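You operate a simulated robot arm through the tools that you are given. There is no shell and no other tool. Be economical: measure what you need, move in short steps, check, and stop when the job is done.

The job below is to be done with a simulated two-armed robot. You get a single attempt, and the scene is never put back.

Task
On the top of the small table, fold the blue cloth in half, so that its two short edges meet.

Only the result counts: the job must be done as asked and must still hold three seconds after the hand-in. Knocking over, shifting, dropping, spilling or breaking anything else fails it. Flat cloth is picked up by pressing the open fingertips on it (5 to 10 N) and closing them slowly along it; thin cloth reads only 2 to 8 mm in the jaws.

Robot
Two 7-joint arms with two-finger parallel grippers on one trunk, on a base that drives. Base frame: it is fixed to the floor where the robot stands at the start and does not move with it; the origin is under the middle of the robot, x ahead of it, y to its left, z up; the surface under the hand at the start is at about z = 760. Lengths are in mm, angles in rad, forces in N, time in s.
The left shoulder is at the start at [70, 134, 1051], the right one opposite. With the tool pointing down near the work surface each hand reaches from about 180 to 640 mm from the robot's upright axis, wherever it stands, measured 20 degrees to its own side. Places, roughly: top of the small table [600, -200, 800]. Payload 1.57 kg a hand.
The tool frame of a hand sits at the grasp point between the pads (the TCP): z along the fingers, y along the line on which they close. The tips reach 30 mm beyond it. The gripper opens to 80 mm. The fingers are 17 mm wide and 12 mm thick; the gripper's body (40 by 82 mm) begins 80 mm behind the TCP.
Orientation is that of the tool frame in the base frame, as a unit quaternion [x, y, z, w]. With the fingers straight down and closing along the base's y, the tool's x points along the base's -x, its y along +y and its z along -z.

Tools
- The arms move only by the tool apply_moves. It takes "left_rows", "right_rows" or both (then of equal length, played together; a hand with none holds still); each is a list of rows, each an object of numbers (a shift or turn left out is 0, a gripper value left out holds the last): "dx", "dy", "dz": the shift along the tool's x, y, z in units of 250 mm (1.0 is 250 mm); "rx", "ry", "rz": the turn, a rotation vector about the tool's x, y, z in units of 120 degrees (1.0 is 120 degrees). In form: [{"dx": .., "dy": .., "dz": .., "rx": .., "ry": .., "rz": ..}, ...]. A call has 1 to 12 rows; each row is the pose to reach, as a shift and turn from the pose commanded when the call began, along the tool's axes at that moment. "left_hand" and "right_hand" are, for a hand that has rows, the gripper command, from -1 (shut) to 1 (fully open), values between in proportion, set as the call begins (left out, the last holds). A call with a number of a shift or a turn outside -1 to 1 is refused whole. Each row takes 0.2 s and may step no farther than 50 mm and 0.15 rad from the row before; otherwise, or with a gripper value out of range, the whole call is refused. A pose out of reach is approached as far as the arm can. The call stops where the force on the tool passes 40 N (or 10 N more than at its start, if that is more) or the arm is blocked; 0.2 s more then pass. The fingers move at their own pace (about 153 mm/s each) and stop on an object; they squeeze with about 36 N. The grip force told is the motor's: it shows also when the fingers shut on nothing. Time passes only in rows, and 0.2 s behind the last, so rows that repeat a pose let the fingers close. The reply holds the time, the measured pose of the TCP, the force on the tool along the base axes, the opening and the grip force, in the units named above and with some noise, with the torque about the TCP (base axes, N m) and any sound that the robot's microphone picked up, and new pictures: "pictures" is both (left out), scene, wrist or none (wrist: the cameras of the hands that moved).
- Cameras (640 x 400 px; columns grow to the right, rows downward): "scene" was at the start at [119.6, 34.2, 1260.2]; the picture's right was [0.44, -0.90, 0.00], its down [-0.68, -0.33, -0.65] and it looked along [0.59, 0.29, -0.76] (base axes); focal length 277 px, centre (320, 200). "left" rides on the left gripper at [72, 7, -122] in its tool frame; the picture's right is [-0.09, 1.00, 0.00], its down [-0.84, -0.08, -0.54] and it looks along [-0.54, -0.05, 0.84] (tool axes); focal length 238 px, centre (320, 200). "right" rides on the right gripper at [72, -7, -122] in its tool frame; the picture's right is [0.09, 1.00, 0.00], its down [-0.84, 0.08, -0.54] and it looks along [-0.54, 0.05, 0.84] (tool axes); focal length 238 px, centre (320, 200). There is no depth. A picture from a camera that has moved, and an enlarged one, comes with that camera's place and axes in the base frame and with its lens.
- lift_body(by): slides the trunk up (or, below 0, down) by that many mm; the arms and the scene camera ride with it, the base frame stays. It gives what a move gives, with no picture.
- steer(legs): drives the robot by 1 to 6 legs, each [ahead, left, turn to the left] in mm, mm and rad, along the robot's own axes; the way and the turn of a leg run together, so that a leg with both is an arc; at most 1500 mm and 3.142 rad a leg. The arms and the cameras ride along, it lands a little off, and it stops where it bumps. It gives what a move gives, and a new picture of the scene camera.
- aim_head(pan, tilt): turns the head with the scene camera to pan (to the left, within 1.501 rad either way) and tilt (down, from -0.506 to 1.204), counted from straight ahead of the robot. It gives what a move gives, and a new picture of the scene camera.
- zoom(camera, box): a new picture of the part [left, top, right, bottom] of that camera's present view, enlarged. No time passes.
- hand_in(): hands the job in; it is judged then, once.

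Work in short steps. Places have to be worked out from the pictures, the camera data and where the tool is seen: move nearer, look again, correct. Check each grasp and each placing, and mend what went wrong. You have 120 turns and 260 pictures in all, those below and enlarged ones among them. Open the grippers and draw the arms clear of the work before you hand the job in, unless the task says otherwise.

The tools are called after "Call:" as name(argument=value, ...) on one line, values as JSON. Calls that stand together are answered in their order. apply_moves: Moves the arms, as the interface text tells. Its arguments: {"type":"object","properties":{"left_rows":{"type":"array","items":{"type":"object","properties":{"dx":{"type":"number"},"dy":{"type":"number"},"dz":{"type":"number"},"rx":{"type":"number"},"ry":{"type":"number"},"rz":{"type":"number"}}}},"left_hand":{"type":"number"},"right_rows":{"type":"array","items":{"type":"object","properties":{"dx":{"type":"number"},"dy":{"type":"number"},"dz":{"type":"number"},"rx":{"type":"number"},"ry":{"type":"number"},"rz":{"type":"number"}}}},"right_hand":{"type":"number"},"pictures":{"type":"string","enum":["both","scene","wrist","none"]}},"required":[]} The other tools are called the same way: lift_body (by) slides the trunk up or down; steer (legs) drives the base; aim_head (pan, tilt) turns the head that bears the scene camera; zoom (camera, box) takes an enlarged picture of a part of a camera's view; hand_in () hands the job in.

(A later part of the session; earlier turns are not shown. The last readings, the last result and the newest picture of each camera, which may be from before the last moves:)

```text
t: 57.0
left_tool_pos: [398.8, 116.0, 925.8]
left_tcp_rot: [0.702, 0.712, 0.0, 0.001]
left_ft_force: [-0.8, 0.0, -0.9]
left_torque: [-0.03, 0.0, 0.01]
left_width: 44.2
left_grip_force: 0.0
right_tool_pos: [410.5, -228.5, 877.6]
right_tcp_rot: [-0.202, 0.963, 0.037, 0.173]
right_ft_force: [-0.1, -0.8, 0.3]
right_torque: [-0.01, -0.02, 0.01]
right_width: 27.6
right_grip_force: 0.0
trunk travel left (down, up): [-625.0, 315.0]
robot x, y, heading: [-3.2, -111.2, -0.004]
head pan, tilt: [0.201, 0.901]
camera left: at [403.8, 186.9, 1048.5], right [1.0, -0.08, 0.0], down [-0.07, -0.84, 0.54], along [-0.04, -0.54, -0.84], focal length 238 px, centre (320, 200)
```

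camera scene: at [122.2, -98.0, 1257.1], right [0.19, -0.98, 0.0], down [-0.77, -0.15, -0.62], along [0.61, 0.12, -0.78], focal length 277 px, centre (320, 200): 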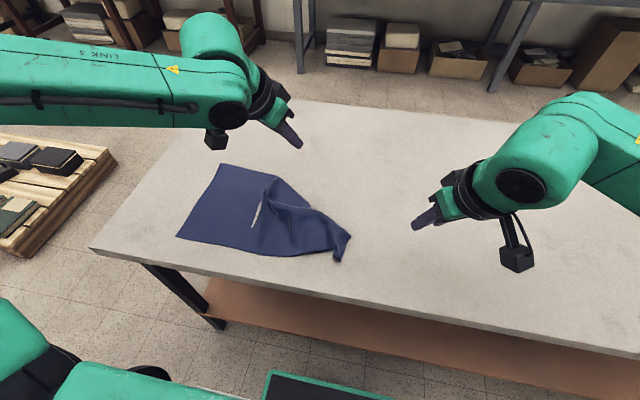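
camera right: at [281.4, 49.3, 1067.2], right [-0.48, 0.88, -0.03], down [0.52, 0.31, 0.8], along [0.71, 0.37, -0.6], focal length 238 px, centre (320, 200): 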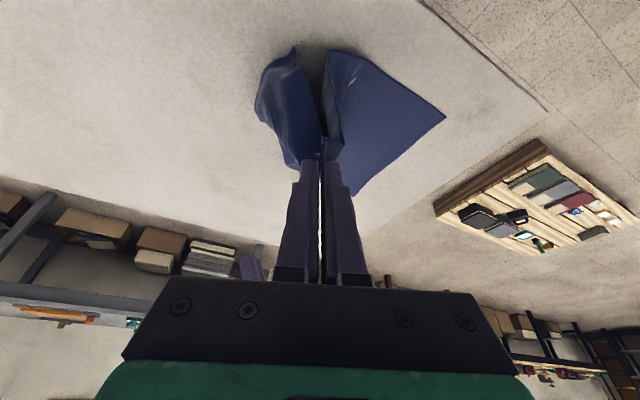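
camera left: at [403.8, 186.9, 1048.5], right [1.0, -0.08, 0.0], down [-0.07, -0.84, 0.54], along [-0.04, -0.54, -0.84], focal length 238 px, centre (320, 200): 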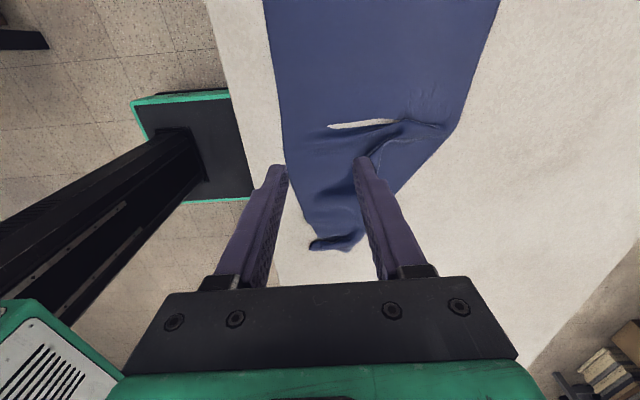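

Call:
zoom(camera="left", box=[280, 80, 480, 220])

```text
2.86 times, centred on (380, 150) of left
camera zoom: at [403.8, 186.9, 1048.5], right [1.0, -0.08, 0.0], down [-0.07, -0.84, 0.54], along [-0.04, -0.54, -0.84], focal length 681 px, centre (149, 343)
```

zoom: 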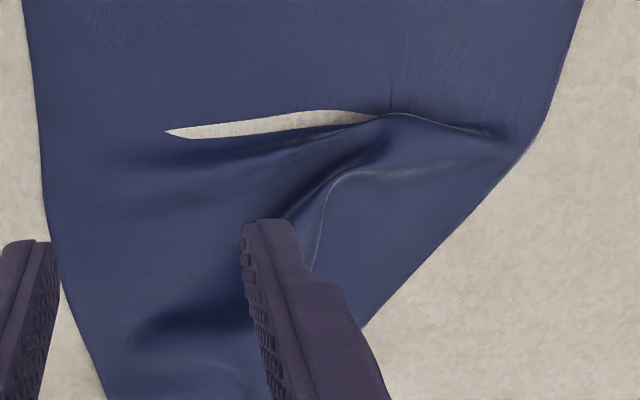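

The corner D and its free edge are clear, with the edge at x≈470 near y=60. I'll bring the left hand over (474, 60) and lower it.

Call:
apply_moves(left_rows=[{"dx": -0.075, "dy": 0.1, "dz": 0.12}, {"dx": -0.15, "dy": 0.2, "dz": 0.24}, {"dx": -0.224, "dy": 0.3, "dz": 0.36}, {"dx": -0.224, "dy": 0.3, "dz": 0.5}], left_hand=0.1, pictures="wrist")

```text
t: 58.0
left_tool_pos: [474.1, 61.4, 800.7]
left_tcp_rot: [0.702, 0.712, -0.001, 0.002]
left_ft_force: [-0.2, 0.0, -0.1]
left_torque: [0.0, 0.01, 0.0]
left_width: 44.0
left_grip_force: 0.1
right_tool_pos: [412.4, -226.3, 878.4]
right_tcp_rot: [-0.202, 0.963, 0.036, 0.173]
right_ft_force: [-0.3, -0.4, -0.1]
right_torque: [-0.03, 0.01, -0.04]
right_width: 27.8
right_grip_force: 0.0
trunk travel left (down, up): [-625.0, 315.0]
robot x, y, heading: [-2.5, -113.8, -0.006]
head pan, tilt: [0.201, 0.901]
camera left: at [479.3, 132.5, 923.4], right [1.0, -0.08, 0.0], down [-0.07, -0.84, 0.54], along [-0.04, -0.54, -0.84], focal length 238 px, centre (320, 200)
```

left: 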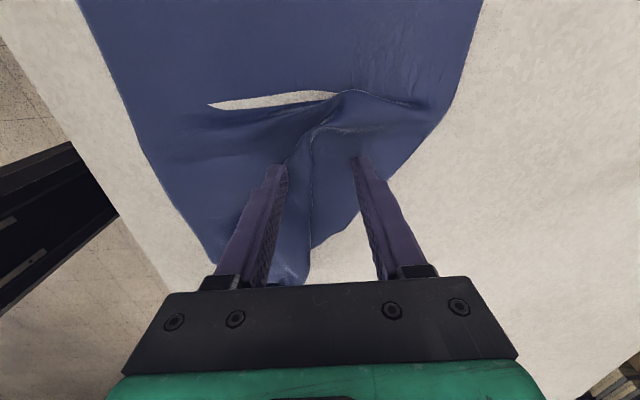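

Call:
zoom(camera="left", box=[240, 70, 440, 270])

```text
2.00 times, centred on (340, 170) of left
camera zoom: at [479.3, 132.5, 923.4], right [1.0, -0.08, 0.0], down [-0.07, -0.84, 0.54], along [-0.04, -0.54, -0.84], focal length 477 px, centre (280, 260)
```

zoom: 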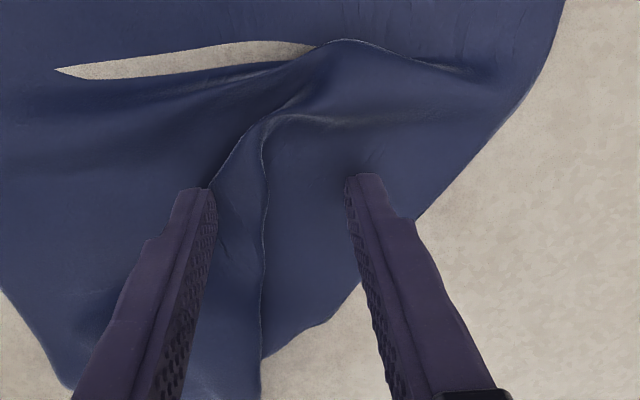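

Looking closer, it's just a pleat. The far long edge runs straight from (563, 94) to the tail end at about (427, −104), so D is at the tail. I'll raise the left hand, drive left 160 mm, and let the right hand pull D out to where it belongs.

Call:
apply_moves(left_rows=[{"dz": -0.2}, {"dz": -0.4}, {"dz": -0.55}], pictures="none")

Call:
steer(legs=[[0, 160, 0]])

Call:
zoom(camera="scene", box=[330, 150, 530, 290])

```text
t: 58.8
left_tool_pos: [472.5, 58.3, 939.2]
left_tcp_rot: [0.701, 0.713, -0.001, 0.0]
left_ft_force: [0.2, 0.9, 0.2]
left_torque: [0.01, -0.01, 0.03]
left_width: 43.7
left_grip_force: 0.0
right_tool_pos: [410.8, -228.3, 877.8]
right_tcp_rot: [-0.202, 0.963, 0.036, 0.174]
right_ft_force: [0.3, 0.0, 0.0]
right_torque: [-0.02, 0.01, -0.01]
right_width: 27.9
right_grip_force: 0.1
trunk travel left (down, up): [-625.0, 315.0]
robot x, y, heading: [2.2, -108.1, -0.012]
head pan, tilt: [0.201, 0.901]
```

```text
t: 60.2
left_tool_pos: [474.6, 216.9, 940.0]
left_tcp_rot: [0.701, 0.713, 0.0, 0.001]
left_ft_force: [0.2, -0.8, 0.4]
left_torque: [-0.01, -0.01, -0.03]
left_width: 44.0
left_grip_force: 0.0
right_tool_pos: [411.9, -70.3, 877.3]
right_tcp_rot: [-0.202, 0.963, 0.036, 0.174]
right_ft_force: [0.3, -0.4, 0.6]
right_torque: [-0.02, 0.06, 0.0]
right_width: 27.9
right_grip_force: 0.0
trunk travel left (down, up): [-625.0, 315.0]
robot x, y, heading: [-0.8, 41.1, -0.011]
head pan, tilt: [0.201, 0.901]
camera scene: at [123.3, 61.2, 1257.0], right [0.19, -0.98, 0.0], down [-0.77, -0.15, -0.62], along [0.61, 0.12, -0.78], focal length 277 px, centre (320, 200)
```

scene: 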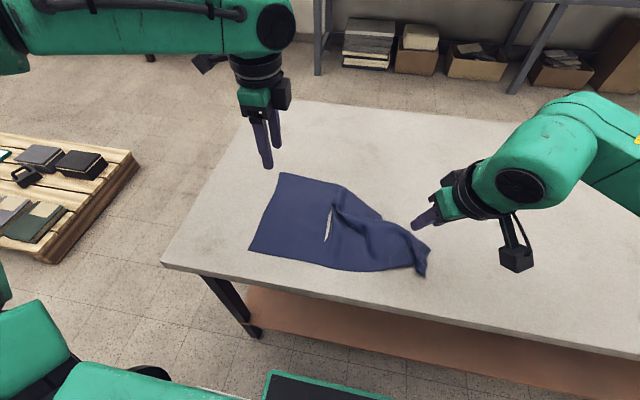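

```text
2.86 times, centred on (430, 220) of scene
camera zoom: at [123.3, 61.2, 1257.0], right [0.19, -0.98, 0.0], down [-0.77, -0.15, -0.62], along [0.61, 0.12, -0.78], focal length 792 px, centre (6, 143)
```

zoom: 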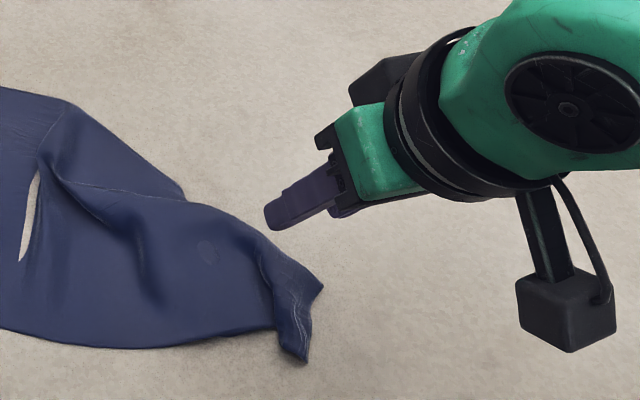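

The tail tip D is at about (426, −103). I'll lower the right hand to just inside the tip.

Call:
apply_moves(right_rows=[{"dx": 0.067, "dy": -0.036, "dz": 0.125}, {"dx": 0.134, "dy": -0.071, "dz": 0.249}], right_hand=-0.2, pictures="wrist")

Call:
zoom(camera="right", box=[220, 80, 420, 220])

```text
t: 60.8
left_tool_pos: [475.6, 216.8, 938.9]
left_tcp_rot: [0.702, 0.712, 0.0, 0.002]
left_ft_force: [-0.1, 0.9, 0.3]
left_torque: [-0.02, 0.04, 0.0]
left_width: 44.0
left_grip_force: 0.0
right_tool_pos: [410.8, -90.2, 807.5]
right_tcp_rot: [-0.203, 0.963, 0.037, 0.174]
right_ft_force: [0.0, 0.4, -0.4]
right_torque: [-0.01, 0.01, 0.04]
right_width: 32.1
right_grip_force: 0.1
trunk travel left (down, up): [-625.0, 315.0]
robot x, y, heading: [-4.9, 49.4, -0.005]
head pan, tilt: [0.201, 0.901]
camera right: at [313.0, -140.7, 898.0], right [-0.48, 0.88, -0.03], down [0.51, 0.31, 0.8], along [0.71, 0.37, -0.6], focal length 238 px, centre (320, 200)
```

right: 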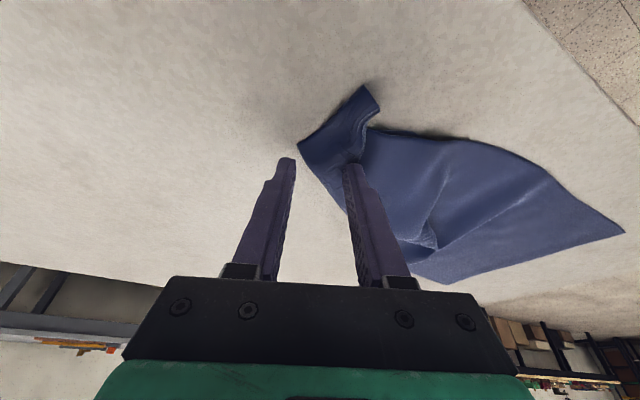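

```text
2.86 times, centred on (320, 150) of right
camera zoom: at [313.0, -140.7, 898.0], right [-0.48, 0.88, -0.03], down [0.51, 0.31, 0.8], along [0.71, 0.37, -0.6], focal length 681 px, centre (320, 343)
```

zoom: 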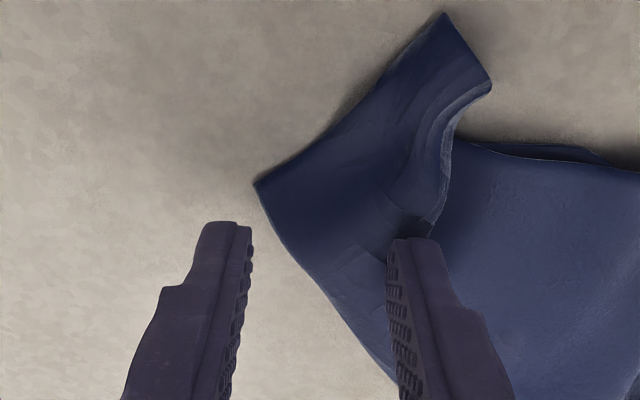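

The tail is an edge strip flipped back on itself, and its far boundary runs between my fingers. I'll lower to light contact and pinch it.

Call:
apply_moves(right_rows=[{"dx": 0.011, "dz": 0.03}, {"dx": 0.021, "dz": 0.056}], pictures="none")

Call:
apply_moves(right_rows=[{"dz": 0}], right_hand=-0.5, pictures="none")

Call:
apply_moves(right_rows=[{"dz": 0}], right_hand=-0.75, pictures="none")

Call:
apply_moves(right_rows=[{"dz": 0}, {"dz": 0}, {"dz": 0}], right_hand=-1, pictures="wrist")

```text
t: 61.4
left_tool_pos: [475.5, 217.6, 939.2]
left_tcp_rot: [0.701, 0.713, 0.0, 0.001]
left_ft_force: [-0.6, 0.0, -0.2]
left_torque: [0.0, -0.01, 0.0]
left_width: 43.8
left_grip_force: 0.1
right_tool_pos: [410.6, -91.3, 794.3]
right_tcp_rot: [-0.202, 0.963, 0.037, 0.174]
right_ft_force: [0.3, -0.1, 1.5]
right_torque: [0.01, 0.01, -0.01]
right_width: 31.6
right_grip_force: 0.2
trunk travel left (down, up): [-625.0, 315.0]
robot x, y, heading: [-1.2, 48.0, -0.006]
head pan, tilt: [0.201, 0.901]
```

```text
t: 61.8
left_tool_pos: [475.2, 217.8, 939.5]
left_tcp_rot: [0.702, 0.713, 0.0, 0.001]
left_ft_force: [0.1, -0.5, 0.2]
left_torque: [0.0, 0.03, -0.02]
left_width: 43.9
left_grip_force: 0.0
right_tool_pos: [410.6, -90.7, 794.1]
right_tcp_rot: [-0.202, 0.963, 0.037, 0.174]
right_ft_force: [-0.2, -0.3, 2.4]
right_torque: [0.06, 0.01, 0.02]
right_width: 19.9
right_grip_force: 0.0
trunk travel left (down, up): [-625.0, 315.0]
robot x, y, heading: [-2.1, 45.5, -0.005]
head pan, tilt: [0.201, 0.901]
```

```text
t: 62.2
left_tool_pos: [474.4, 216.4, 939.4]
left_tcp_rot: [0.701, 0.713, 0.001, 0.0]
left_ft_force: [-0.3, -0.3, -0.1]
left_torque: [-0.01, 0.01, -0.02]
left_width: 43.9
left_grip_force: 0.0
right_tool_pos: [410.6, -89.0, 793.5]
right_tcp_rot: [-0.201, 0.963, 0.036, 0.173]
right_ft_force: [0.0, -0.5, 2.3]
right_torque: [0.02, 0.03, 0.03]
right_width: 9.9
right_grip_force: 0.1
trunk travel left (down, up): [-625.0, 315.0]
robot x, y, heading: [2.0, 49.8, -0.007]
head pan, tilt: [0.201, 0.901]
```

```text
t: 63.0
left_tool_pos: [474.0, 217.1, 938.5]
left_tcp_rot: [0.701, 0.713, -0.001, 0.002]
left_ft_force: [0.7, 1.1, -0.2]
left_torque: [-0.01, -0.02, -0.03]
left_width: 43.9
left_grip_force: 0.1
right_tool_pos: [410.7, -90.2, 794.0]
right_tcp_rot: [-0.202, 0.963, 0.036, 0.174]
right_ft_force: [-0.1, 1.1, 3.0]
right_torque: [0.04, 0.01, 0.02]
right_width: 2.5
right_grip_force: 23.5
trunk travel left (down, up): [-625.0, 315.0]
robot x, y, heading: [-1.7, 46.1, -0.004]
head pan, tilt: [0.201, 0.901]
camera right: at [312.3, -140.4, 883.8], right [-0.48, 0.88, -0.03], down [0.51, 0.31, 0.8], along [0.71, 0.37, -0.6], focal length 238 px, centre (320, 200)
```

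right: 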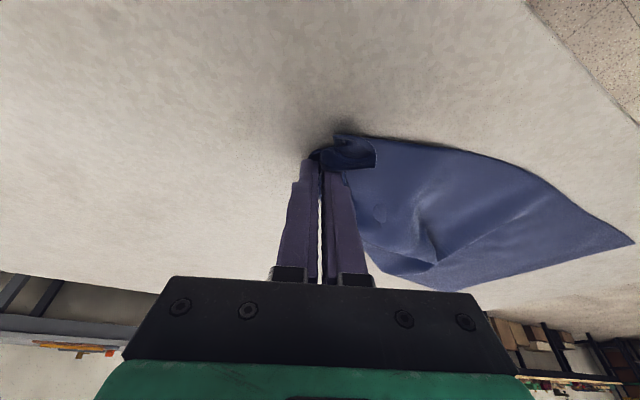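

Held at 2.5 mm. I'll lift 60 mm and carry it out toward +x and −y.

Call:
apply_moves(right_rows=[{"dx": -0.042, "dz": -0.112}, {"dx": -0.084, "dz": -0.225}, {"dx": -0.198, "dy": -0.094, "dz": -0.178}, {"dx": -0.312, "dy": -0.188, "dz": -0.131}, {"dx": -0.406, "dy": -0.275, "dz": -0.09}], pictures="both")

```text
t: 64.2
left_tool_pos: [475.4, 217.5, 938.2]
left_tcp_rot: [0.702, 0.712, 0.0, 0.001]
left_ft_force: [-1.4, 0.3, 0.2]
left_torque: [0.0, 0.0, -0.03]
left_width: 44.0
left_grip_force: 0.1
right_tool_pos: [518.9, -117.9, 849.9]
right_tcp_rot: [-0.202, 0.963, 0.037, 0.173]
right_ft_force: [-0.4, 0.6, -0.4]
right_torque: [0.05, 0.05, 0.0]
right_width: 2.5
right_grip_force: 24.2
trunk travel left (down, up): [-625.0, 315.0]
robot x, y, heading: [-2.1, 45.5, -0.014]
head pan, tilt: [0.201, 0.901]
camera scene: at [124.1, 61.6, 1256.9], right [0.19, -0.98, 0.0], down [-0.77, -0.15, -0.62], along [0.61, 0.12, -0.78], focal length 277 px, centre (320, 200)
camera right: at [420.3, -167.9, 939.4], right [-0.48, 0.88, -0.03], down [0.51, 0.31, 0.8], along [0.71, 0.37, -0.6], focal length 238 px, centre (320, 200)
```

scene: 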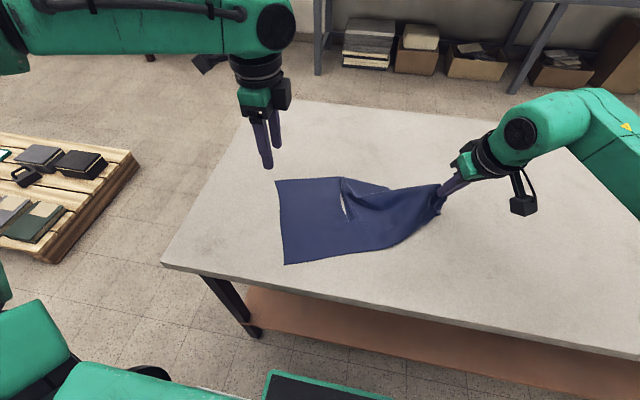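
right: 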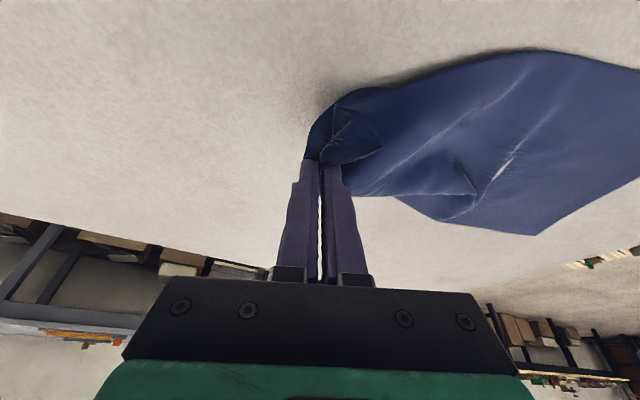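

The cloth pivoted, so this grip held several layers. I'll lower it here, release, and look at the layers closely.

Call:
apply_moves(right_rows=[{"dx": 0.04, "dz": 0.107}, {"dx": 0.077, "dz": 0.206}], pictures="none")

Call:
apply_moves(right_rows=[{"dz": 0}, {"dz": 0}], right_hand=-0.2, pictures="none")

Call:
apply_moves(right_rows=[{"dz": -0.15}, {"dz": -0.35}, {"dz": -0.45, "dy": -0.15}, {"dz": -0.45, "dy": -0.3}, {"dz": -0.45, "dy": -0.45}], pictures="wrist")

Call:
zoom(camera="scene", box=[250, 150, 490, 300])

```text
t: 64.8
left_tool_pos: [475.5, 216.4, 939.5]
left_tcp_rot: [0.702, 0.712, 0.0, 0.003]
left_ft_force: [1.1, -0.5, 0.1]
left_torque: [0.02, -0.02, 0.02]
left_width: 44.0
left_grip_force: 0.0
right_tool_pos: [518.7, -119.4, 795.5]
right_tcp_rot: [-0.202, 0.963, 0.036, 0.174]
right_ft_force: [0.3, 0.4, 0.7]
right_torque: [0.01, -0.02, 0.02]
right_width: 2.4
right_grip_force: 24.0
trunk travel left (down, up): [-625.0, 315.0]
robot x, y, heading: [2.2, 50.0, -0.005]
head pan, tilt: [0.201, 0.901]
```

```text
t: 65.4
left_tool_pos: [476.2, 216.9, 939.8]
left_tcp_rot: [0.701, 0.713, -0.001, 0.001]
left_ft_force: [0.1, 0.2, -0.2]
left_torque: [0.0, -0.01, -0.03]
left_width: 44.1
left_grip_force: 0.0
right_tool_pos: [519.2, -119.0, 795.5]
right_tcp_rot: [-0.202, 0.963, 0.036, 0.173]
right_ft_force: [0.5, -0.2, -0.1]
right_torque: [0.01, -0.01, 0.03]
right_width: 32.0
right_grip_force: 0.1
trunk travel left (down, up): [-625.0, 315.0]
robot x, y, heading: [-2.3, 46.4, -0.006]
head pan, tilt: [0.201, 0.901]
```

```text
t: 66.6
left_tool_pos: [475.5, 217.1, 938.4]
left_tcp_rot: [0.701, 0.713, 0.0, 0.001]
left_ft_force: [-1.1, 0.5, 0.9]
left_torque: [-0.02, 0.0, -0.03]
left_width: 44.1
left_grip_force: 0.0
right_tool_pos: [491.7, -174.7, 896.3]
right_tcp_rot: [-0.195, 0.965, 0.029, 0.173]
right_ft_force: [-0.4, 0.2, -0.3]
right_torque: [0.01, 0.02, 0.01]
right_width: 32.0
right_grip_force: 0.1
right hand out of reach, approached as far as the arm can: row 3, 4, 5
trunk travel left (down, up): [-625.0, 315.0]
robot x, y, heading: [-2.6, 48.2, -0.005]
head pan, tilt: [0.201, 0.901]
camera right: at [393.4, -222.7, 986.7], right [-0.46, 0.89, -0.04], down [0.52, 0.31, 0.8], along [0.72, 0.35, -0.6], focal length 238 px, centre (320, 200)
```

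right: 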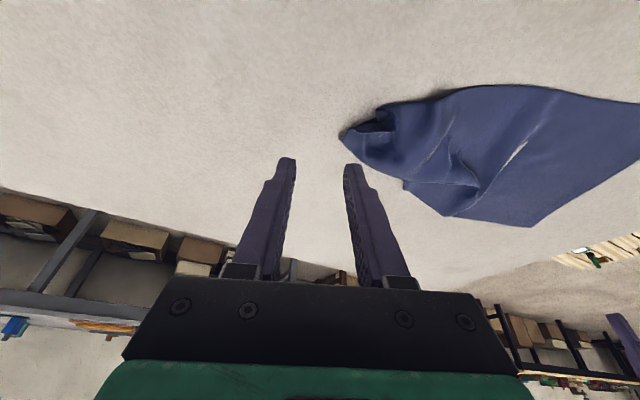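

```text
2.67 times, centred on (370, 225) of scene
camera zoom: at [124.0, 61.8, 1256.9], right [0.19, -0.98, 0.0], down [-0.77, -0.15, -0.62], along [0.61, 0.12, -0.78], focal length 739 px, centre (187, 133)
```

zoom: 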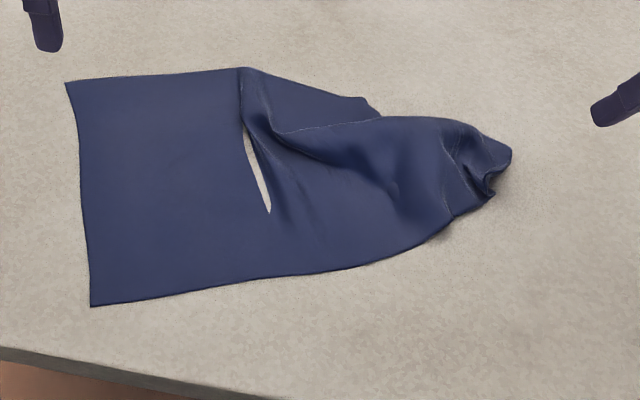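

The right end is badly pleated, but the A–B short edge is clean, running from A (549, 258) to B (342, 177). New plan: grip that edge near both corners, closing along the edge so the grip sits close to it. Lift high so the cloth hangs out straight, lay half down, and lay the other half back over it. First I reorient the hands.

Call:
apply_moves(right_rows=[{"ry": 0.07}, {"ry": 0.14}, {"ry": 0.17}], left_rows=[{"rz": -0.07}, {"rz": -0.14}, {"rz": -0.18}], pictures="none")

Call:
apply_moves(right_rows=[{"rz": -0.07}, {"rz": -0.14}, {"rz": -0.21}, {"rz": -0.28}, {"rz": -0.35}, {"rz": -0.42}, {"rz": -0.49}, {"rz": -0.56}, {"rz": -0.63}, {"rz": -0.7}, {"rz": -0.725}], pictures="none")

Call:
steer(legs=[[0, 30, 0]])

```text
t: 67.4
left_tool_pos: [476.4, 217.5, 938.2]
left_tcp_rot: [0.554, 0.832, 0.0, 0.001]
left_ft_force: [-0.5, -0.4, 0.1]
left_torque: [0.01, 0.03, -0.04]
left_width: 43.8
left_grip_force: 0.1
right_tool_pos: [460.6, -202.5, 899.2]
right_tcp_rot: [-0.15, 0.988, 0.02, 0.034]
right_ft_force: [0.0, 0.7, 0.2]
right_torque: [0.01, 0.02, -0.03]
right_width: 32.0
right_grip_force: 0.1
right hand out of reach, approached as far as the arm can: row 1, 2, 3
trunk travel left (down, up): [-625.0, 315.0]
robot x, y, heading: [0.6, 46.2, -0.012]
head pan, tilt: [0.201, 0.901]
```

```text
t: 69.3
left_tool_pos: [469.8, 216.4, 941.2]
left_tcp_rot: [0.555, 0.832, 0.001, 0.002]
left_ft_force: [0.3, 0.3, 0.3]
left_torque: [0.02, 0.02, 0.0]
left_width: 44.1
left_grip_force: 0.1
right_tool_pos: [284.8, -10.3, 788.6]
right_tcp_rot: [-0.661, 0.745, -0.017, 0.086]
right_ft_force: [-14.6, -11.4, 52.0]
right_torque: [-0.74, -0.45, 0.0]
right_width: 28.1
right_grip_force: 0.1
right hand out of reach, approached as far as the arm can: row 1, 2, 3, 4, 5, 6, 7, 8, 9
trunk travel left (down, up): [-625.0, 315.0]
robot x, y, heading: [-2.5, 43.9, -0.005]
head pan, tilt: [0.201, 0.901]
stopped in row 9 (right hand): the force on the tool passed its limit at 258 N (the readings are from after the stop); the commanded pose is now the measured one
```

```text
t: 70.0
left_tool_pos: [471.5, 218.8, 940.9]
left_tcp_rot: [0.556, 0.831, 0.001, 0.002]
left_ft_force: [0.7, 0.5, 1.2]
left_torque: [-0.01, -0.03, 0.0]
left_width: 43.9
left_grip_force: 0.0
right_tool_pos: [285.0, -9.4, 787.9]
right_tcp_rot: [-0.659, 0.747, -0.023, 0.082]
right_ft_force: [-11.0, -18.2, 34.5]
right_torque: [-0.76, -0.28, -0.14]
right_width: 28.5
right_grip_force: 0.1
trunk travel left (down, up): [-625.0, 315.0]
robot x, y, heading: [1.7, 52.5, -0.004]
head pan, tilt: [0.201, 0.901]
stopped in leg 1: the force on the tool passed its limit at 72 N (the readings are from after the stop); the commanded pose is now the measured one
camera scene: at [117.5, 63.5, 1257.6], right [0.19, -0.98, 0.0], down [-0.77, -0.15, -0.62], along [0.61, 0.12, -0.78], focal length 277 px, centre (320, 200)
```

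scene: 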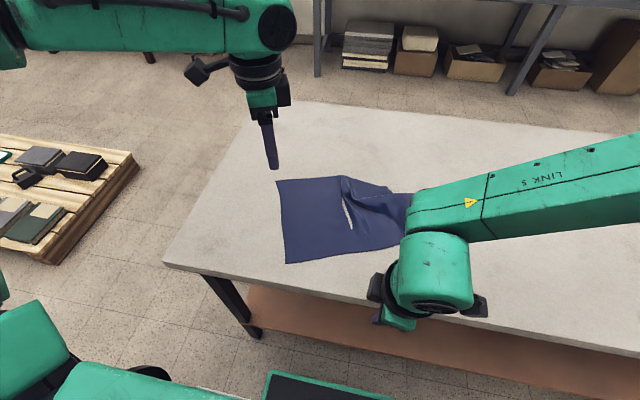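

The right hand ran out of reach while rotating, swung down and pressed on the table edge. The table and cloth appear unmoved. I'll back the hand straight up gently.

Call:
apply_moves(right_rows=[{"dz": -0.06}, {"dz": -0.16}, {"dz": -0.3}, {"dz": -0.42}], pictures="scene")

```text
t: 71.0
left_tool_pos: [475.4, 221.5, 937.0]
left_tcp_rot: [0.556, 0.831, -0.001, -0.001]
left_ft_force: [0.0, 0.1, 0.9]
left_torque: [-0.03, 0.01, 0.0]
left_width: 43.9
left_grip_force: 0.1
right_tool_pos: [284.8, -9.2, 802.0]
right_tcp_rot: [-0.659, 0.748, -0.02, 0.082]
right_ft_force: [0.3, -1.0, 0.2]
right_torque: [-0.01, 0.0, 0.0]
right_width: 32.1
right_grip_force: 0.0
right hand out of reach, approached as far as the arm can: row 2, 3, 4
trunk travel left (down, up): [-625.0, 315.0]
robot x, y, heading: [-1.7, 52.0, -0.01]
head pan, tilt: [0.201, 0.901]
camera scene: at [122.9, 65.0, 1257.0], right [0.19, -0.98, 0.0], down [-0.77, -0.15, -0.62], along [0.61, 0.12, -0.78], focal length 277 px, centre (320, 200)
```

scene: 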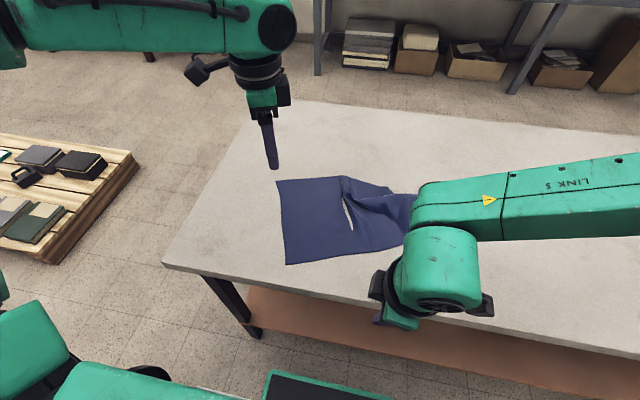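

Contact is cleared and the table corner is unchanged. I'll move the right hand to its own side and up, in a short step, to get it away from the reach limit.

Call:
apply_moves(right_rows=[{"dx": 0.109, "dy": -0.073, "dz": -0.06}, {"dx": 0.217, "dy": -0.147, "dz": -0.1}, {"dx": 0.326, "dy": -0.22, "dz": -0.12}], pictures="none")

```text
t: 71.8
left_tool_pos: [473.1, 224.2, 937.8]
left_tcp_rot: [0.555, 0.832, -0.002, 0.002]
left_ft_force: [0.2, 0.2, 0.9]
left_torque: [0.0, 0.02, -0.01]
left_width: 44.0
left_grip_force: 0.0
right_tool_pos: [273.2, -39.9, 787.4]
right_tcp_rot: [-0.659, 0.746, -0.021, 0.087]
right_ft_force: [0.1, 18.0, 33.9]
right_torque: [0.23, -0.89, 0.49]
right_width: 34.2
right_grip_force: 1.4
right hand out of reach, approached as far as the arm can: row 1, 2, 3
trunk travel left (down, up): [-625.0, 315.0]
robot x, y, heading: [-1.6, 52.8, -0.013]
head pan, tilt: [0.201, 0.901]
```

It's stuck at a joint limit and sagged onto the table again, so I'll lift it clear with the trunk instead.

Call:
lift_body(by=150)

Call:
apply_moves(right_rows=[{"rz": 0.07}, {"rz": 0.14}, {"rz": 0.21}, {"rz": 0.28}], pictures="scene")

```text
t: 73.5
left_tool_pos: [475.6, 221.3, 1087.3]
left_tcp_rot: [0.556, 0.831, -0.001, -0.001]
left_ft_force: [0.2, -0.6, -0.5]
left_torque: [-0.02, -0.02, 0.02]
left_width: 44.0
left_grip_force: 0.0
right_tool_pos: [273.3, -43.3, 933.3]
right_tcp_rot: [-0.658, 0.748, -0.02, 0.084]
right_ft_force: [0.8, 0.5, 0.6]
right_torque: [-0.02, 0.02, 0.02]
right_width: 32.0
right_grip_force: 0.2
trunk travel left (down, up): [-775.0, 165.0]
robot x, y, heading: [0.0, 50.1, -0.007]
head pan, tilt: [0.201, 0.901]
```

```text
t: 74.5
left_tool_pos: [473.3, 220.2, 1088.1]
left_tcp_rot: [0.556, 0.831, 0.0, -0.001]
left_ft_force: [-0.4, -0.3, 0.3]
left_torque: [0.01, -0.02, -0.01]
left_width: 44.1
left_grip_force: 0.0
right_tool_pos: [273.7, -45.3, 935.0]
right_tcp_rot: [-0.413, 0.907, 0.004, 0.086]
right_ft_force: [1.1, 0.3, 0.0]
right_torque: [-0.03, 0.03, 0.0]
right_width: 31.9
right_grip_force: 0.1
trunk travel left (down, up): [-775.0, 165.0]
robot x, y, heading: [-0.2, 46.3, -0.008]
head pan, tilt: [0.201, 0.901]
camera scene: at [123.2, 64.5, 1407.0], right [0.19, -0.98, 0.0], down [-0.77, -0.15, -0.62], along [0.61, 0.12, -0.78], focal length 277 px, centre (320, 200)
```

scene: 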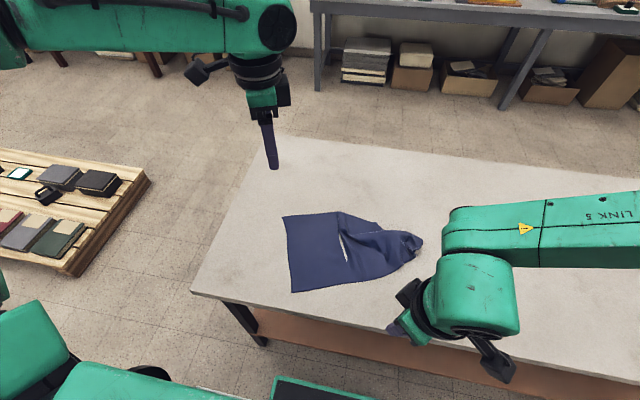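

Turning back freed the right wrist. I'll keep the right hand near this angle. Driving left 60 mm puts both grip spots in reach: left ≈ (506, 229), right ≈ (374, 177).

Call:
steer(legs=[[0, 60, 0]])

Call:
apply_moves(right_rows=[{"rz": 0.03, "dz": -0.1}, {"rz": 0.06, "dz": -0.2}], pictures="none")

```text
t: 75.5
left_tool_pos: [474.0, 277.0, 1087.8]
left_tcp_rot: [0.557, 0.831, 0.001, -0.001]
left_ft_force: [-0.3, 0.2, -0.6]
left_torque: [0.02, -0.04, -0.02]
left_width: 43.8
left_grip_force: 0.1
right_tool_pos: [273.1, 11.8, 933.3]
right_tcp_rot: [-0.413, 0.907, 0.005, 0.087]
right_ft_force: [0.1, 0.0, 0.0]
right_torque: [0.03, 0.01, 0.0]
right_width: 32.2
right_grip_force: 0.0
trunk travel left (down, up): [-775.0, 165.0]
robot x, y, heading: [2.5, 116.3, -0.011]
head pan, tilt: [0.201, 0.901]
camera scene: at [123.6, 120.4, 1407.1], right [0.19, -0.98, 0.0], down [-0.77, -0.15, -0.62], along [0.61, 0.12, -0.78], focal length 277 px, centre (320, 200)
```

scene: 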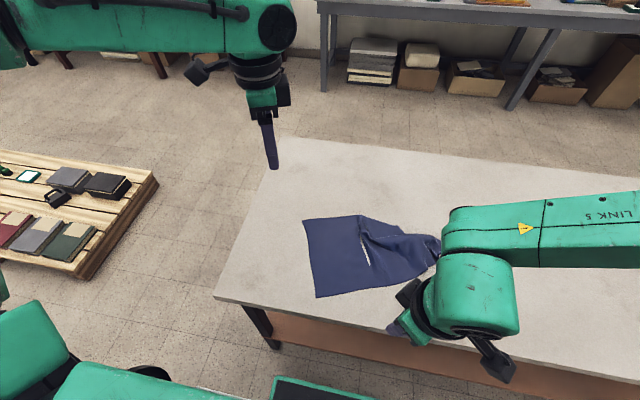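

```text
t: 76.1
left_tool_pos: [474.9, 279.1, 1087.7]
left_tcp_rot: [0.557, 0.831, -0.001, -0.001]
left_ft_force: [0.0, -0.6, 0.5]
left_torque: [0.02, -0.02, 0.01]
left_width: 43.8
left_grip_force: 0.1
right_tool_pos: [265.8, 10.2, 981.3]
right_tcp_rot: [-0.356, 0.931, 0.01, 0.086]
right_ft_force: [0.5, -0.2, 0.5]
right_torque: [0.0, 0.0, -0.01]
right_width: 32.2
right_grip_force: 0.0
trunk travel left (down, up): [-775.0, 165.0]
robot x, y, heading: [0.1, 111.0, -0.01]
head pan, tilt: [0.201, 0.901]
```

Both cloth corners are reconfirmed: A (552, 254), B (342, 173). I'll move both hands over their grip spots, still high.

Call:
apply_moves(left_rows=[{"dx": -0.046, "dy": 0.008}, {"dx": -0.093, "dy": 0.016}, {"dx": -0.139, "dy": 0.023}, {"dx": -0.186, "dy": 0.031}, {"dx": -0.232, "dy": 0.039}], right_rows=[{"dx": -0.148, "dy": 0.042, "dz": 0.023}, {"dx": -0.296, "dy": 0.085, "dz": 0.046}, {"dx": -0.443, "dy": 0.127, "dz": 0.07}, {"dx": -0.591, "dy": 0.17, "dz": 0.093}, {"dx": -0.739, "dy": 0.212, "dz": 0.116}], left_hand=-0.1, right_hand=-0.25, pictures="scene")

```text
t: 77.3
left_tool_pos: [508.5, 232.4, 1087.0]
left_tcp_rot: [0.556, 0.832, -0.002, -0.001]
left_ft_force: [-0.2, 0.3, 0.0]
left_torque: [-0.01, 0.04, 0.04]
left_width: 36.1
left_grip_force: 0.0
right_tool_pos: [372.4, 177.2, 981.7]
right_tcp_rot: [-0.355, 0.931, 0.009, 0.083]
right_ft_force: [0.8, 0.1, -0.1]
right_torque: [0.01, 0.01, -0.02]
right_width: 30.1
right_grip_force: 0.0
trunk travel left (down, up): [-775.0, 165.0]
robot x, y, heading: [-0.7, 114.5, -0.007]
head pan, tilt: [0.201, 0.901]
camera scene: at [125.5, 128.3, 1406.8], right [0.19, -0.98, 0.0], down [-0.77, -0.15, -0.62], along [0.61, 0.12, -0.78], focal length 277 px, centre (320, 200)
```

scene: 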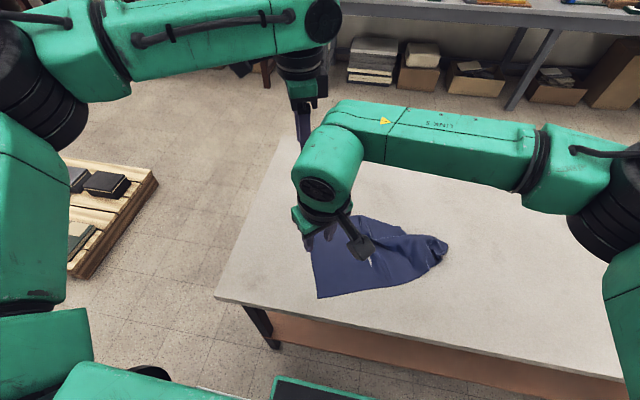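

Both are in position. I'll lower the trunk 150 mm, bringing the right hand to about 830, then look.

Call:
lift_body(by=-150)

Call:
apply_moves(left_rows=[{"dz": 0.15}, {"dz": 0.3}, {"dz": 0.44}], pictures="wrist")

Call:
zoom(camera="right", box=[0, 0, 640, 400])

```text
t: 79.1
left_tool_pos: [508.5, 231.5, 938.7]
left_tcp_rot: [0.556, 0.831, -0.001, -0.001]
left_ft_force: [0.0, 0.4, 0.1]
left_torque: [-0.01, 0.03, 0.02]
left_width: 35.9
left_grip_force: 0.0
right_tool_pos: [371.2, 175.8, 831.8]
right_tcp_rot: [-0.356, 0.93, 0.009, 0.086]
right_ft_force: [0.0, 0.5, -1.1]
right_torque: [-0.03, -0.04, 0.0]
right_width: 30.1
right_grip_force: 0.1
trunk travel left (down, up): [-625.0, 315.0]
robot x, y, heading: [-0.8, 109.9, -0.007]
head pan, tilt: [0.201, 0.901]
```

```text
t: 79.9
left_tool_pos: [497.7, 239.6, 831.4]
left_tcp_rot: [0.556, 0.831, -0.002, 0.001]
left_ft_force: [0.6, 0.0, -0.9]
left_torque: [-0.01, 0.03, 0.03]
left_width: 36.0
left_grip_force: 0.0
left hand out of reach, approached as far as the arm can: row 2, 3
right_tool_pos: [372.3, 175.9, 832.1]
right_tcp_rot: [-0.356, 0.931, 0.008, 0.084]
right_ft_force: [0.2, -0.2, 0.6]
right_torque: [0.0, 0.01, 0.04]
right_width: 29.8
right_grip_force: 0.1
trunk travel left (down, up): [-625.0, 315.0]
robot x, y, heading: [-2.9, 109.7, -0.006]
head pan, tilt: [0.201, 0.901]
camera left: at [476.3, 307.1, 953.4], right [0.96, 0.29, 0.0], down [0.25, -0.8, 0.54], along [0.16, -0.52, -0.84], focal length 238 px, centre (320, 200)
```

left: 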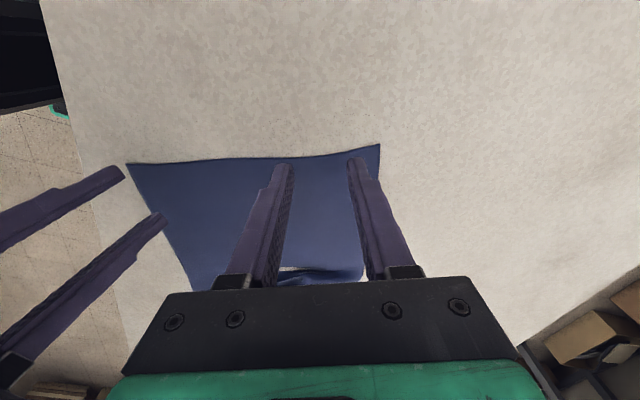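

```text
1.00 times, centred on (320, 200) of right (not enlarged: the box is as wide or as high as the picture)
camera zoom: at [304.7, 114.1, 940.9], right [-0.73, 0.68, -0.06], down [0.48, 0.57, 0.67], along [0.49, 0.46, -0.74], focal length 238 px, centre (320, 200)
```

zoom: 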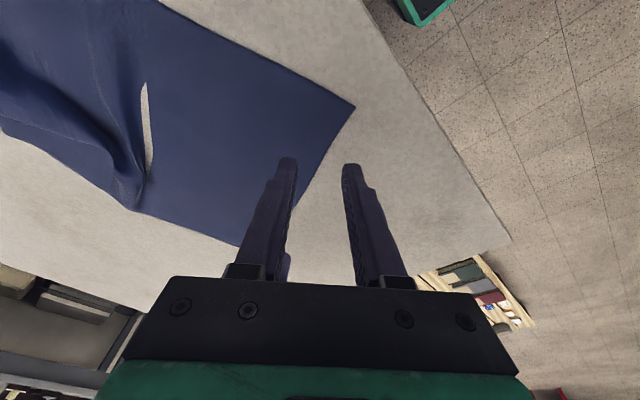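

The left centre is slightly outside the edge and the right only 8 mm inside. I'll shift both inward and lower to just above contact.

Call:
apply_moves(left_rows=[{"dx": -0.067, "dy": -0.058, "dz": 0.02}, {"dx": -0.067, "dy": -0.058, "dz": 0.132}], right_rows=[{"dx": 0.02, "dy": -0.033, "dz": 0.04}, {"dx": 0.037, "dy": -0.031, "dz": 0.138}], left_hand=-0.2, right_hand=-0.35, pictures="wrist")

```text
t: 80.5
left_tool_pos: [479.6, 232.5, 806.8]
left_tcp_rot: [0.555, 0.832, -0.002, 0.001]
left_ft_force: [0.9, -1.4, 0.5]
left_torque: [0.0, 0.03, 0.0]
left_width: 31.8
left_grip_force: 0.1
left hand out of reach, approached as far as the arm can: row 1, 2
right_tool_pos: [374.9, 167.5, 796.0]
right_tcp_rot: [-0.355, 0.931, 0.009, 0.085]
right_ft_force: [0.9, 0.8, -0.4]
right_torque: [0.01, 0.03, 0.01]
right_width: 25.9
right_grip_force: 0.2
trunk travel left (down, up): [-625.0, 315.0]
robot x, y, heading: [-1.4, 111.8, -0.014]
head pan, tilt: [0.201, 0.901]
camera right: at [308.9, 105.3, 905.3], right [-0.73, 0.68, -0.06], down [0.48, 0.57, 0.67], along [0.49, 0.46, -0.74], focal length 238 px, centre (320, 200)
camera left: at [457.7, 299.5, 927.5], right [0.96, 0.3, 0.0], down [0.25, -0.8, 0.55], along [0.16, -0.52, -0.84], focal length 238 px, centre (320, 200)
```

right: 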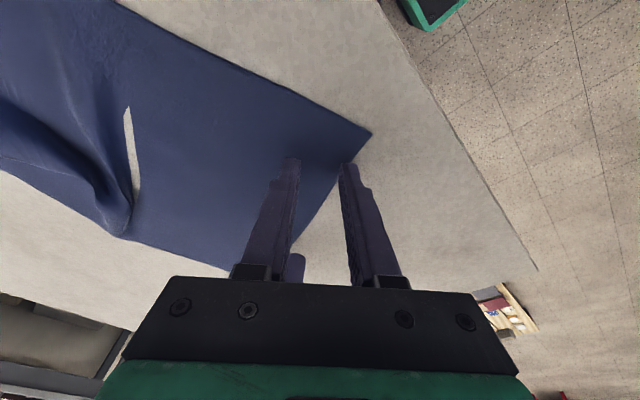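
left: 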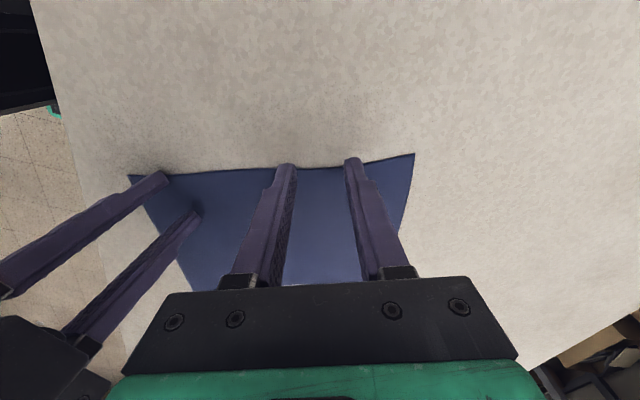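

The left hand is at its reach limit again, so I'll tilt it 20° toward the cloth's inside, raised slightly.

Call:
apply_moves(left_rows=[{"dz": -0.06, "ry": -0.07}, {"dz": -0.08, "ry": -0.14}, {"dz": -0.08, "ry": -0.17}], pictures="wrist")

```text
t: 81.3
left_tool_pos: [479.5, 229.4, 825.6]
left_tcp_rot: [0.547, 0.818, -0.099, 0.148]
left_ft_force: [-0.1, 0.9, 0.8]
left_torque: [0.02, 0.0, 0.0]
left_width: 31.9
left_grip_force: 0.1
right_tool_pos: [375.3, 166.2, 796.3]
right_tcp_rot: [-0.356, 0.93, 0.01, 0.086]
right_ft_force: [0.1, -0.1, -0.4]
right_torque: [0.01, 0.0, -0.02]
right_width: 26.0
right_grip_force: 0.0
trunk travel left (down, up): [-625.0, 315.0]
robot x, y, heading: [-0.1, 110.2, -0.007]
head pan, tilt: [0.201, 0.901]
camera left: at [443.3, 332.7, 914.5], right [0.95, 0.3, 0.03], down [0.16, -0.58, 0.8], along [0.26, -0.76, -0.6], focal length 238 px, centre (320, 200)
```

left: 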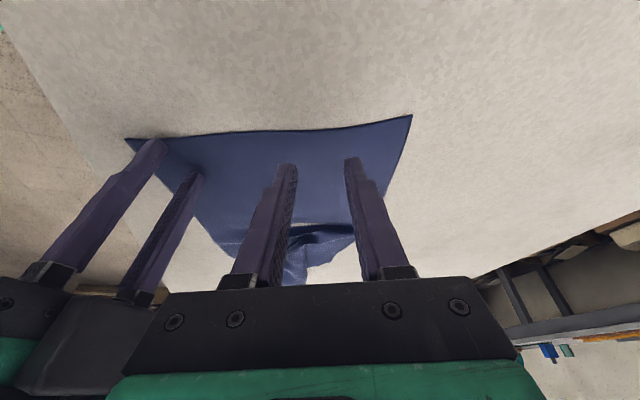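

With tilt, the left hand has room. I'll move it over the spot about 55 mm from A and 11 mm inside the edge, then lower it.

Call:
apply_moves(left_rows=[{"dx": 0.01, "dy": 0.085, "dz": 0.05}, {"dx": 0.02, "dy": 0.085, "dz": 0.112}], pictures="wrist")

```text
t: 81.9
left_tool_pos: [502.5, 233.1, 798.8]
left_tcp_rot: [0.547, 0.818, -0.099, 0.147]
left_ft_force: [1.0, -1.0, -0.3]
left_torque: [0.01, 0.0, -0.02]
left_width: 32.0
left_grip_force: 0.1
right_tool_pos: [374.6, 166.2, 796.5]
right_tcp_rot: [-0.355, 0.931, 0.01, 0.086]
right_ft_force: [-0.2, -0.4, 0.2]
right_torque: [0.0, -0.02, 0.01]
right_width: 25.8
right_grip_force: 0.2
trunk travel left (down, up): [-625.0, 315.0]
robot x, y, heading: [1.0, 111.2, -0.006]
head pan, tilt: [0.201, 0.901]
camera left: at [465.8, 335.6, 887.9], right [0.95, 0.3, 0.03], down [0.16, -0.58, 0.8], along [0.26, -0.76, -0.6], focal length 238 px, centre (320, 200)
```

left: 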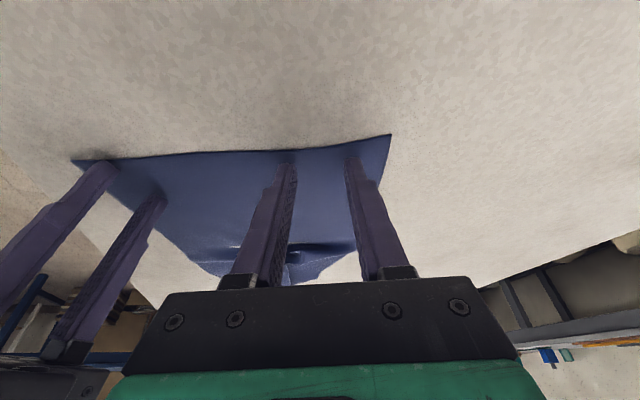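

Fingertips are aligned well inside the edge. I'll press both down to contact.

Call:
apply_moves(left_rows=[{"dx": 0.005, "dz": 0.013}, {"dx": 0.01, "dz": 0.026}], right_rows=[{"dx": 0.002, "dz": 0.01}, {"dx": 0.003, "dz": 0.02}], pictures="none")

```text
t: 82.5
left_tool_pos: [501.3, 232.5, 791.7]
left_tcp_rot: [0.547, 0.818, -0.098, 0.15]
left_ft_force: [0.1, 0.6, 6.1]
left_torque: [0.03, -0.01, -0.01]
left_width: 32.0
left_grip_force: 0.0
right_tool_pos: [375.0, 166.9, 793.0]
right_tcp_rot: [-0.355, 0.931, 0.01, 0.087]
right_ft_force: [0.1, 0.1, 5.9]
right_torque: [0.07, 0.09, -0.01]
right_width: 25.1
right_grip_force: 0.1
trunk travel left (down, up): [-625.0, 315.0]
robot x, y, heading: [0.8, 109.7, -0.01]
head pan, tilt: [0.201, 0.901]
```

Both press at 6 N. I'll close slowly in stages.

Call:
apply_moves(left_rows=[{"dx": 0.0}], right_rows=[{"dx": 0.0}], left_hand=-0.45, right_hand=-0.55, pictures="none")

Call:
apply_moves(left_rows=[{"dx": 0.0}], right_rows=[{"dx": 0.0}], left_hand=-0.75, right_hand=-0.78, pictures="none")

Call:
apply_moves(left_rows=[{"dx": 0.0}, {"dx": 0}, {"dx": 0}], right_rows=[{"dx": 0.0}, {"dx": 0}, {"dx": 0}], left_hand=-1, right_hand=-1, pictures="wrist")

```text
t: 82.9
left_tool_pos: [501.1, 232.2, 793.4]
left_tcp_rot: [0.547, 0.818, -0.099, 0.148]
left_ft_force: [1.5, -0.2, 7.1]
left_torque: [-0.02, 0.0, -0.02]
left_width: 18.1
left_grip_force: 0.1
right_tool_pos: [373.9, 167.4, 792.8]
right_tcp_rot: [-0.357, 0.93, 0.011, 0.087]
right_ft_force: [1.7, 1.4, 6.1]
right_torque: [0.09, 0.05, -0.05]
right_width: 18.4
right_grip_force: 0.2
trunk travel left (down, up): [-625.0, 315.0]
robot x, y, heading: [3.3, 116.5, -0.003]
head pan, tilt: [0.201, 0.901]
```

```text
t: 83.3
left_tool_pos: [501.1, 232.0, 792.7]
left_tcp_rot: [0.547, 0.818, -0.099, 0.148]
left_ft_force: [0.4, -0.4, 11.7]
left_torque: [-0.03, -0.07, -0.02]
left_width: 10.6
left_grip_force: 0.5
right_tool_pos: [373.9, 165.9, 792.5]
right_tcp_rot: [-0.356, 0.93, 0.008, 0.087]
right_ft_force: [0.7, -0.2, 3.3]
right_torque: [0.01, -0.01, 0.03]
right_width: 7.8
right_grip_force: 0.1
trunk travel left (down, up): [-625.0, 315.0]
robot x, y, heading: [-1.2, 110.0, -0.008]
head pan, tilt: [0.201, 0.901]
```

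```text
t: 84.1
left_tool_pos: [500.4, 232.8, 792.0]
left_tcp_rot: [0.547, 0.818, -0.098, 0.148]
left_ft_force: [1.0, 0.3, 12.0]
left_torque: [-0.01, -0.02, -0.02]
left_width: 0.1
left_grip_force: 20.8
right_tool_pos: [373.6, 166.3, 792.4]
right_tcp_rot: [-0.356, 0.93, 0.01, 0.086]
right_ft_force: [0.5, -0.5, 1.8]
right_torque: [0.01, 0.02, 0.0]
right_width: 0.0
right_grip_force: 21.3
trunk travel left (down, up): [-625.0, 315.0]
robot x, y, heading: [1.7, 108.6, -0.008]
head pan, tilt: [0.201, 0.901]
camera right: at [306.8, 104.6, 901.6], right [-0.73, 0.68, -0.06], down [0.48, 0.57, 0.67], along [0.49, 0.46, -0.74], focal length 238 px, centre (320, 200)
camera left: at [464.6, 335.4, 881.6], right [0.95, 0.3, 0.03], down [0.15, -0.58, 0.8], along [0.26, -0.76, -0.6], focal length 238 px, centre (320, 200)
```

right: 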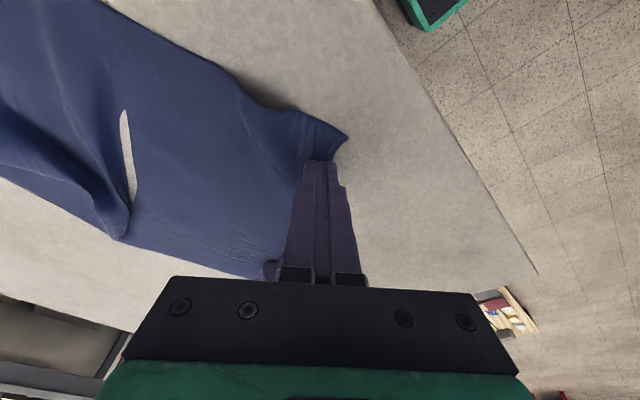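
left: 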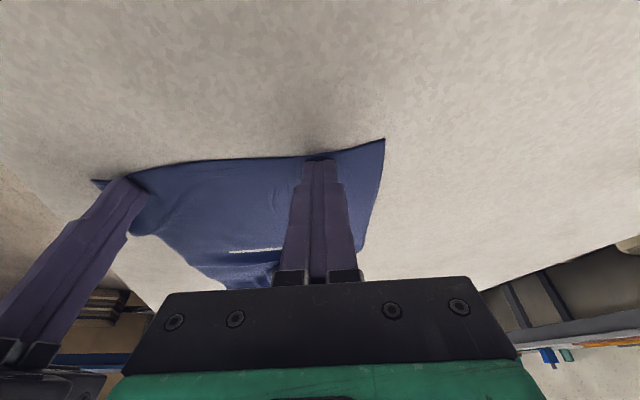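

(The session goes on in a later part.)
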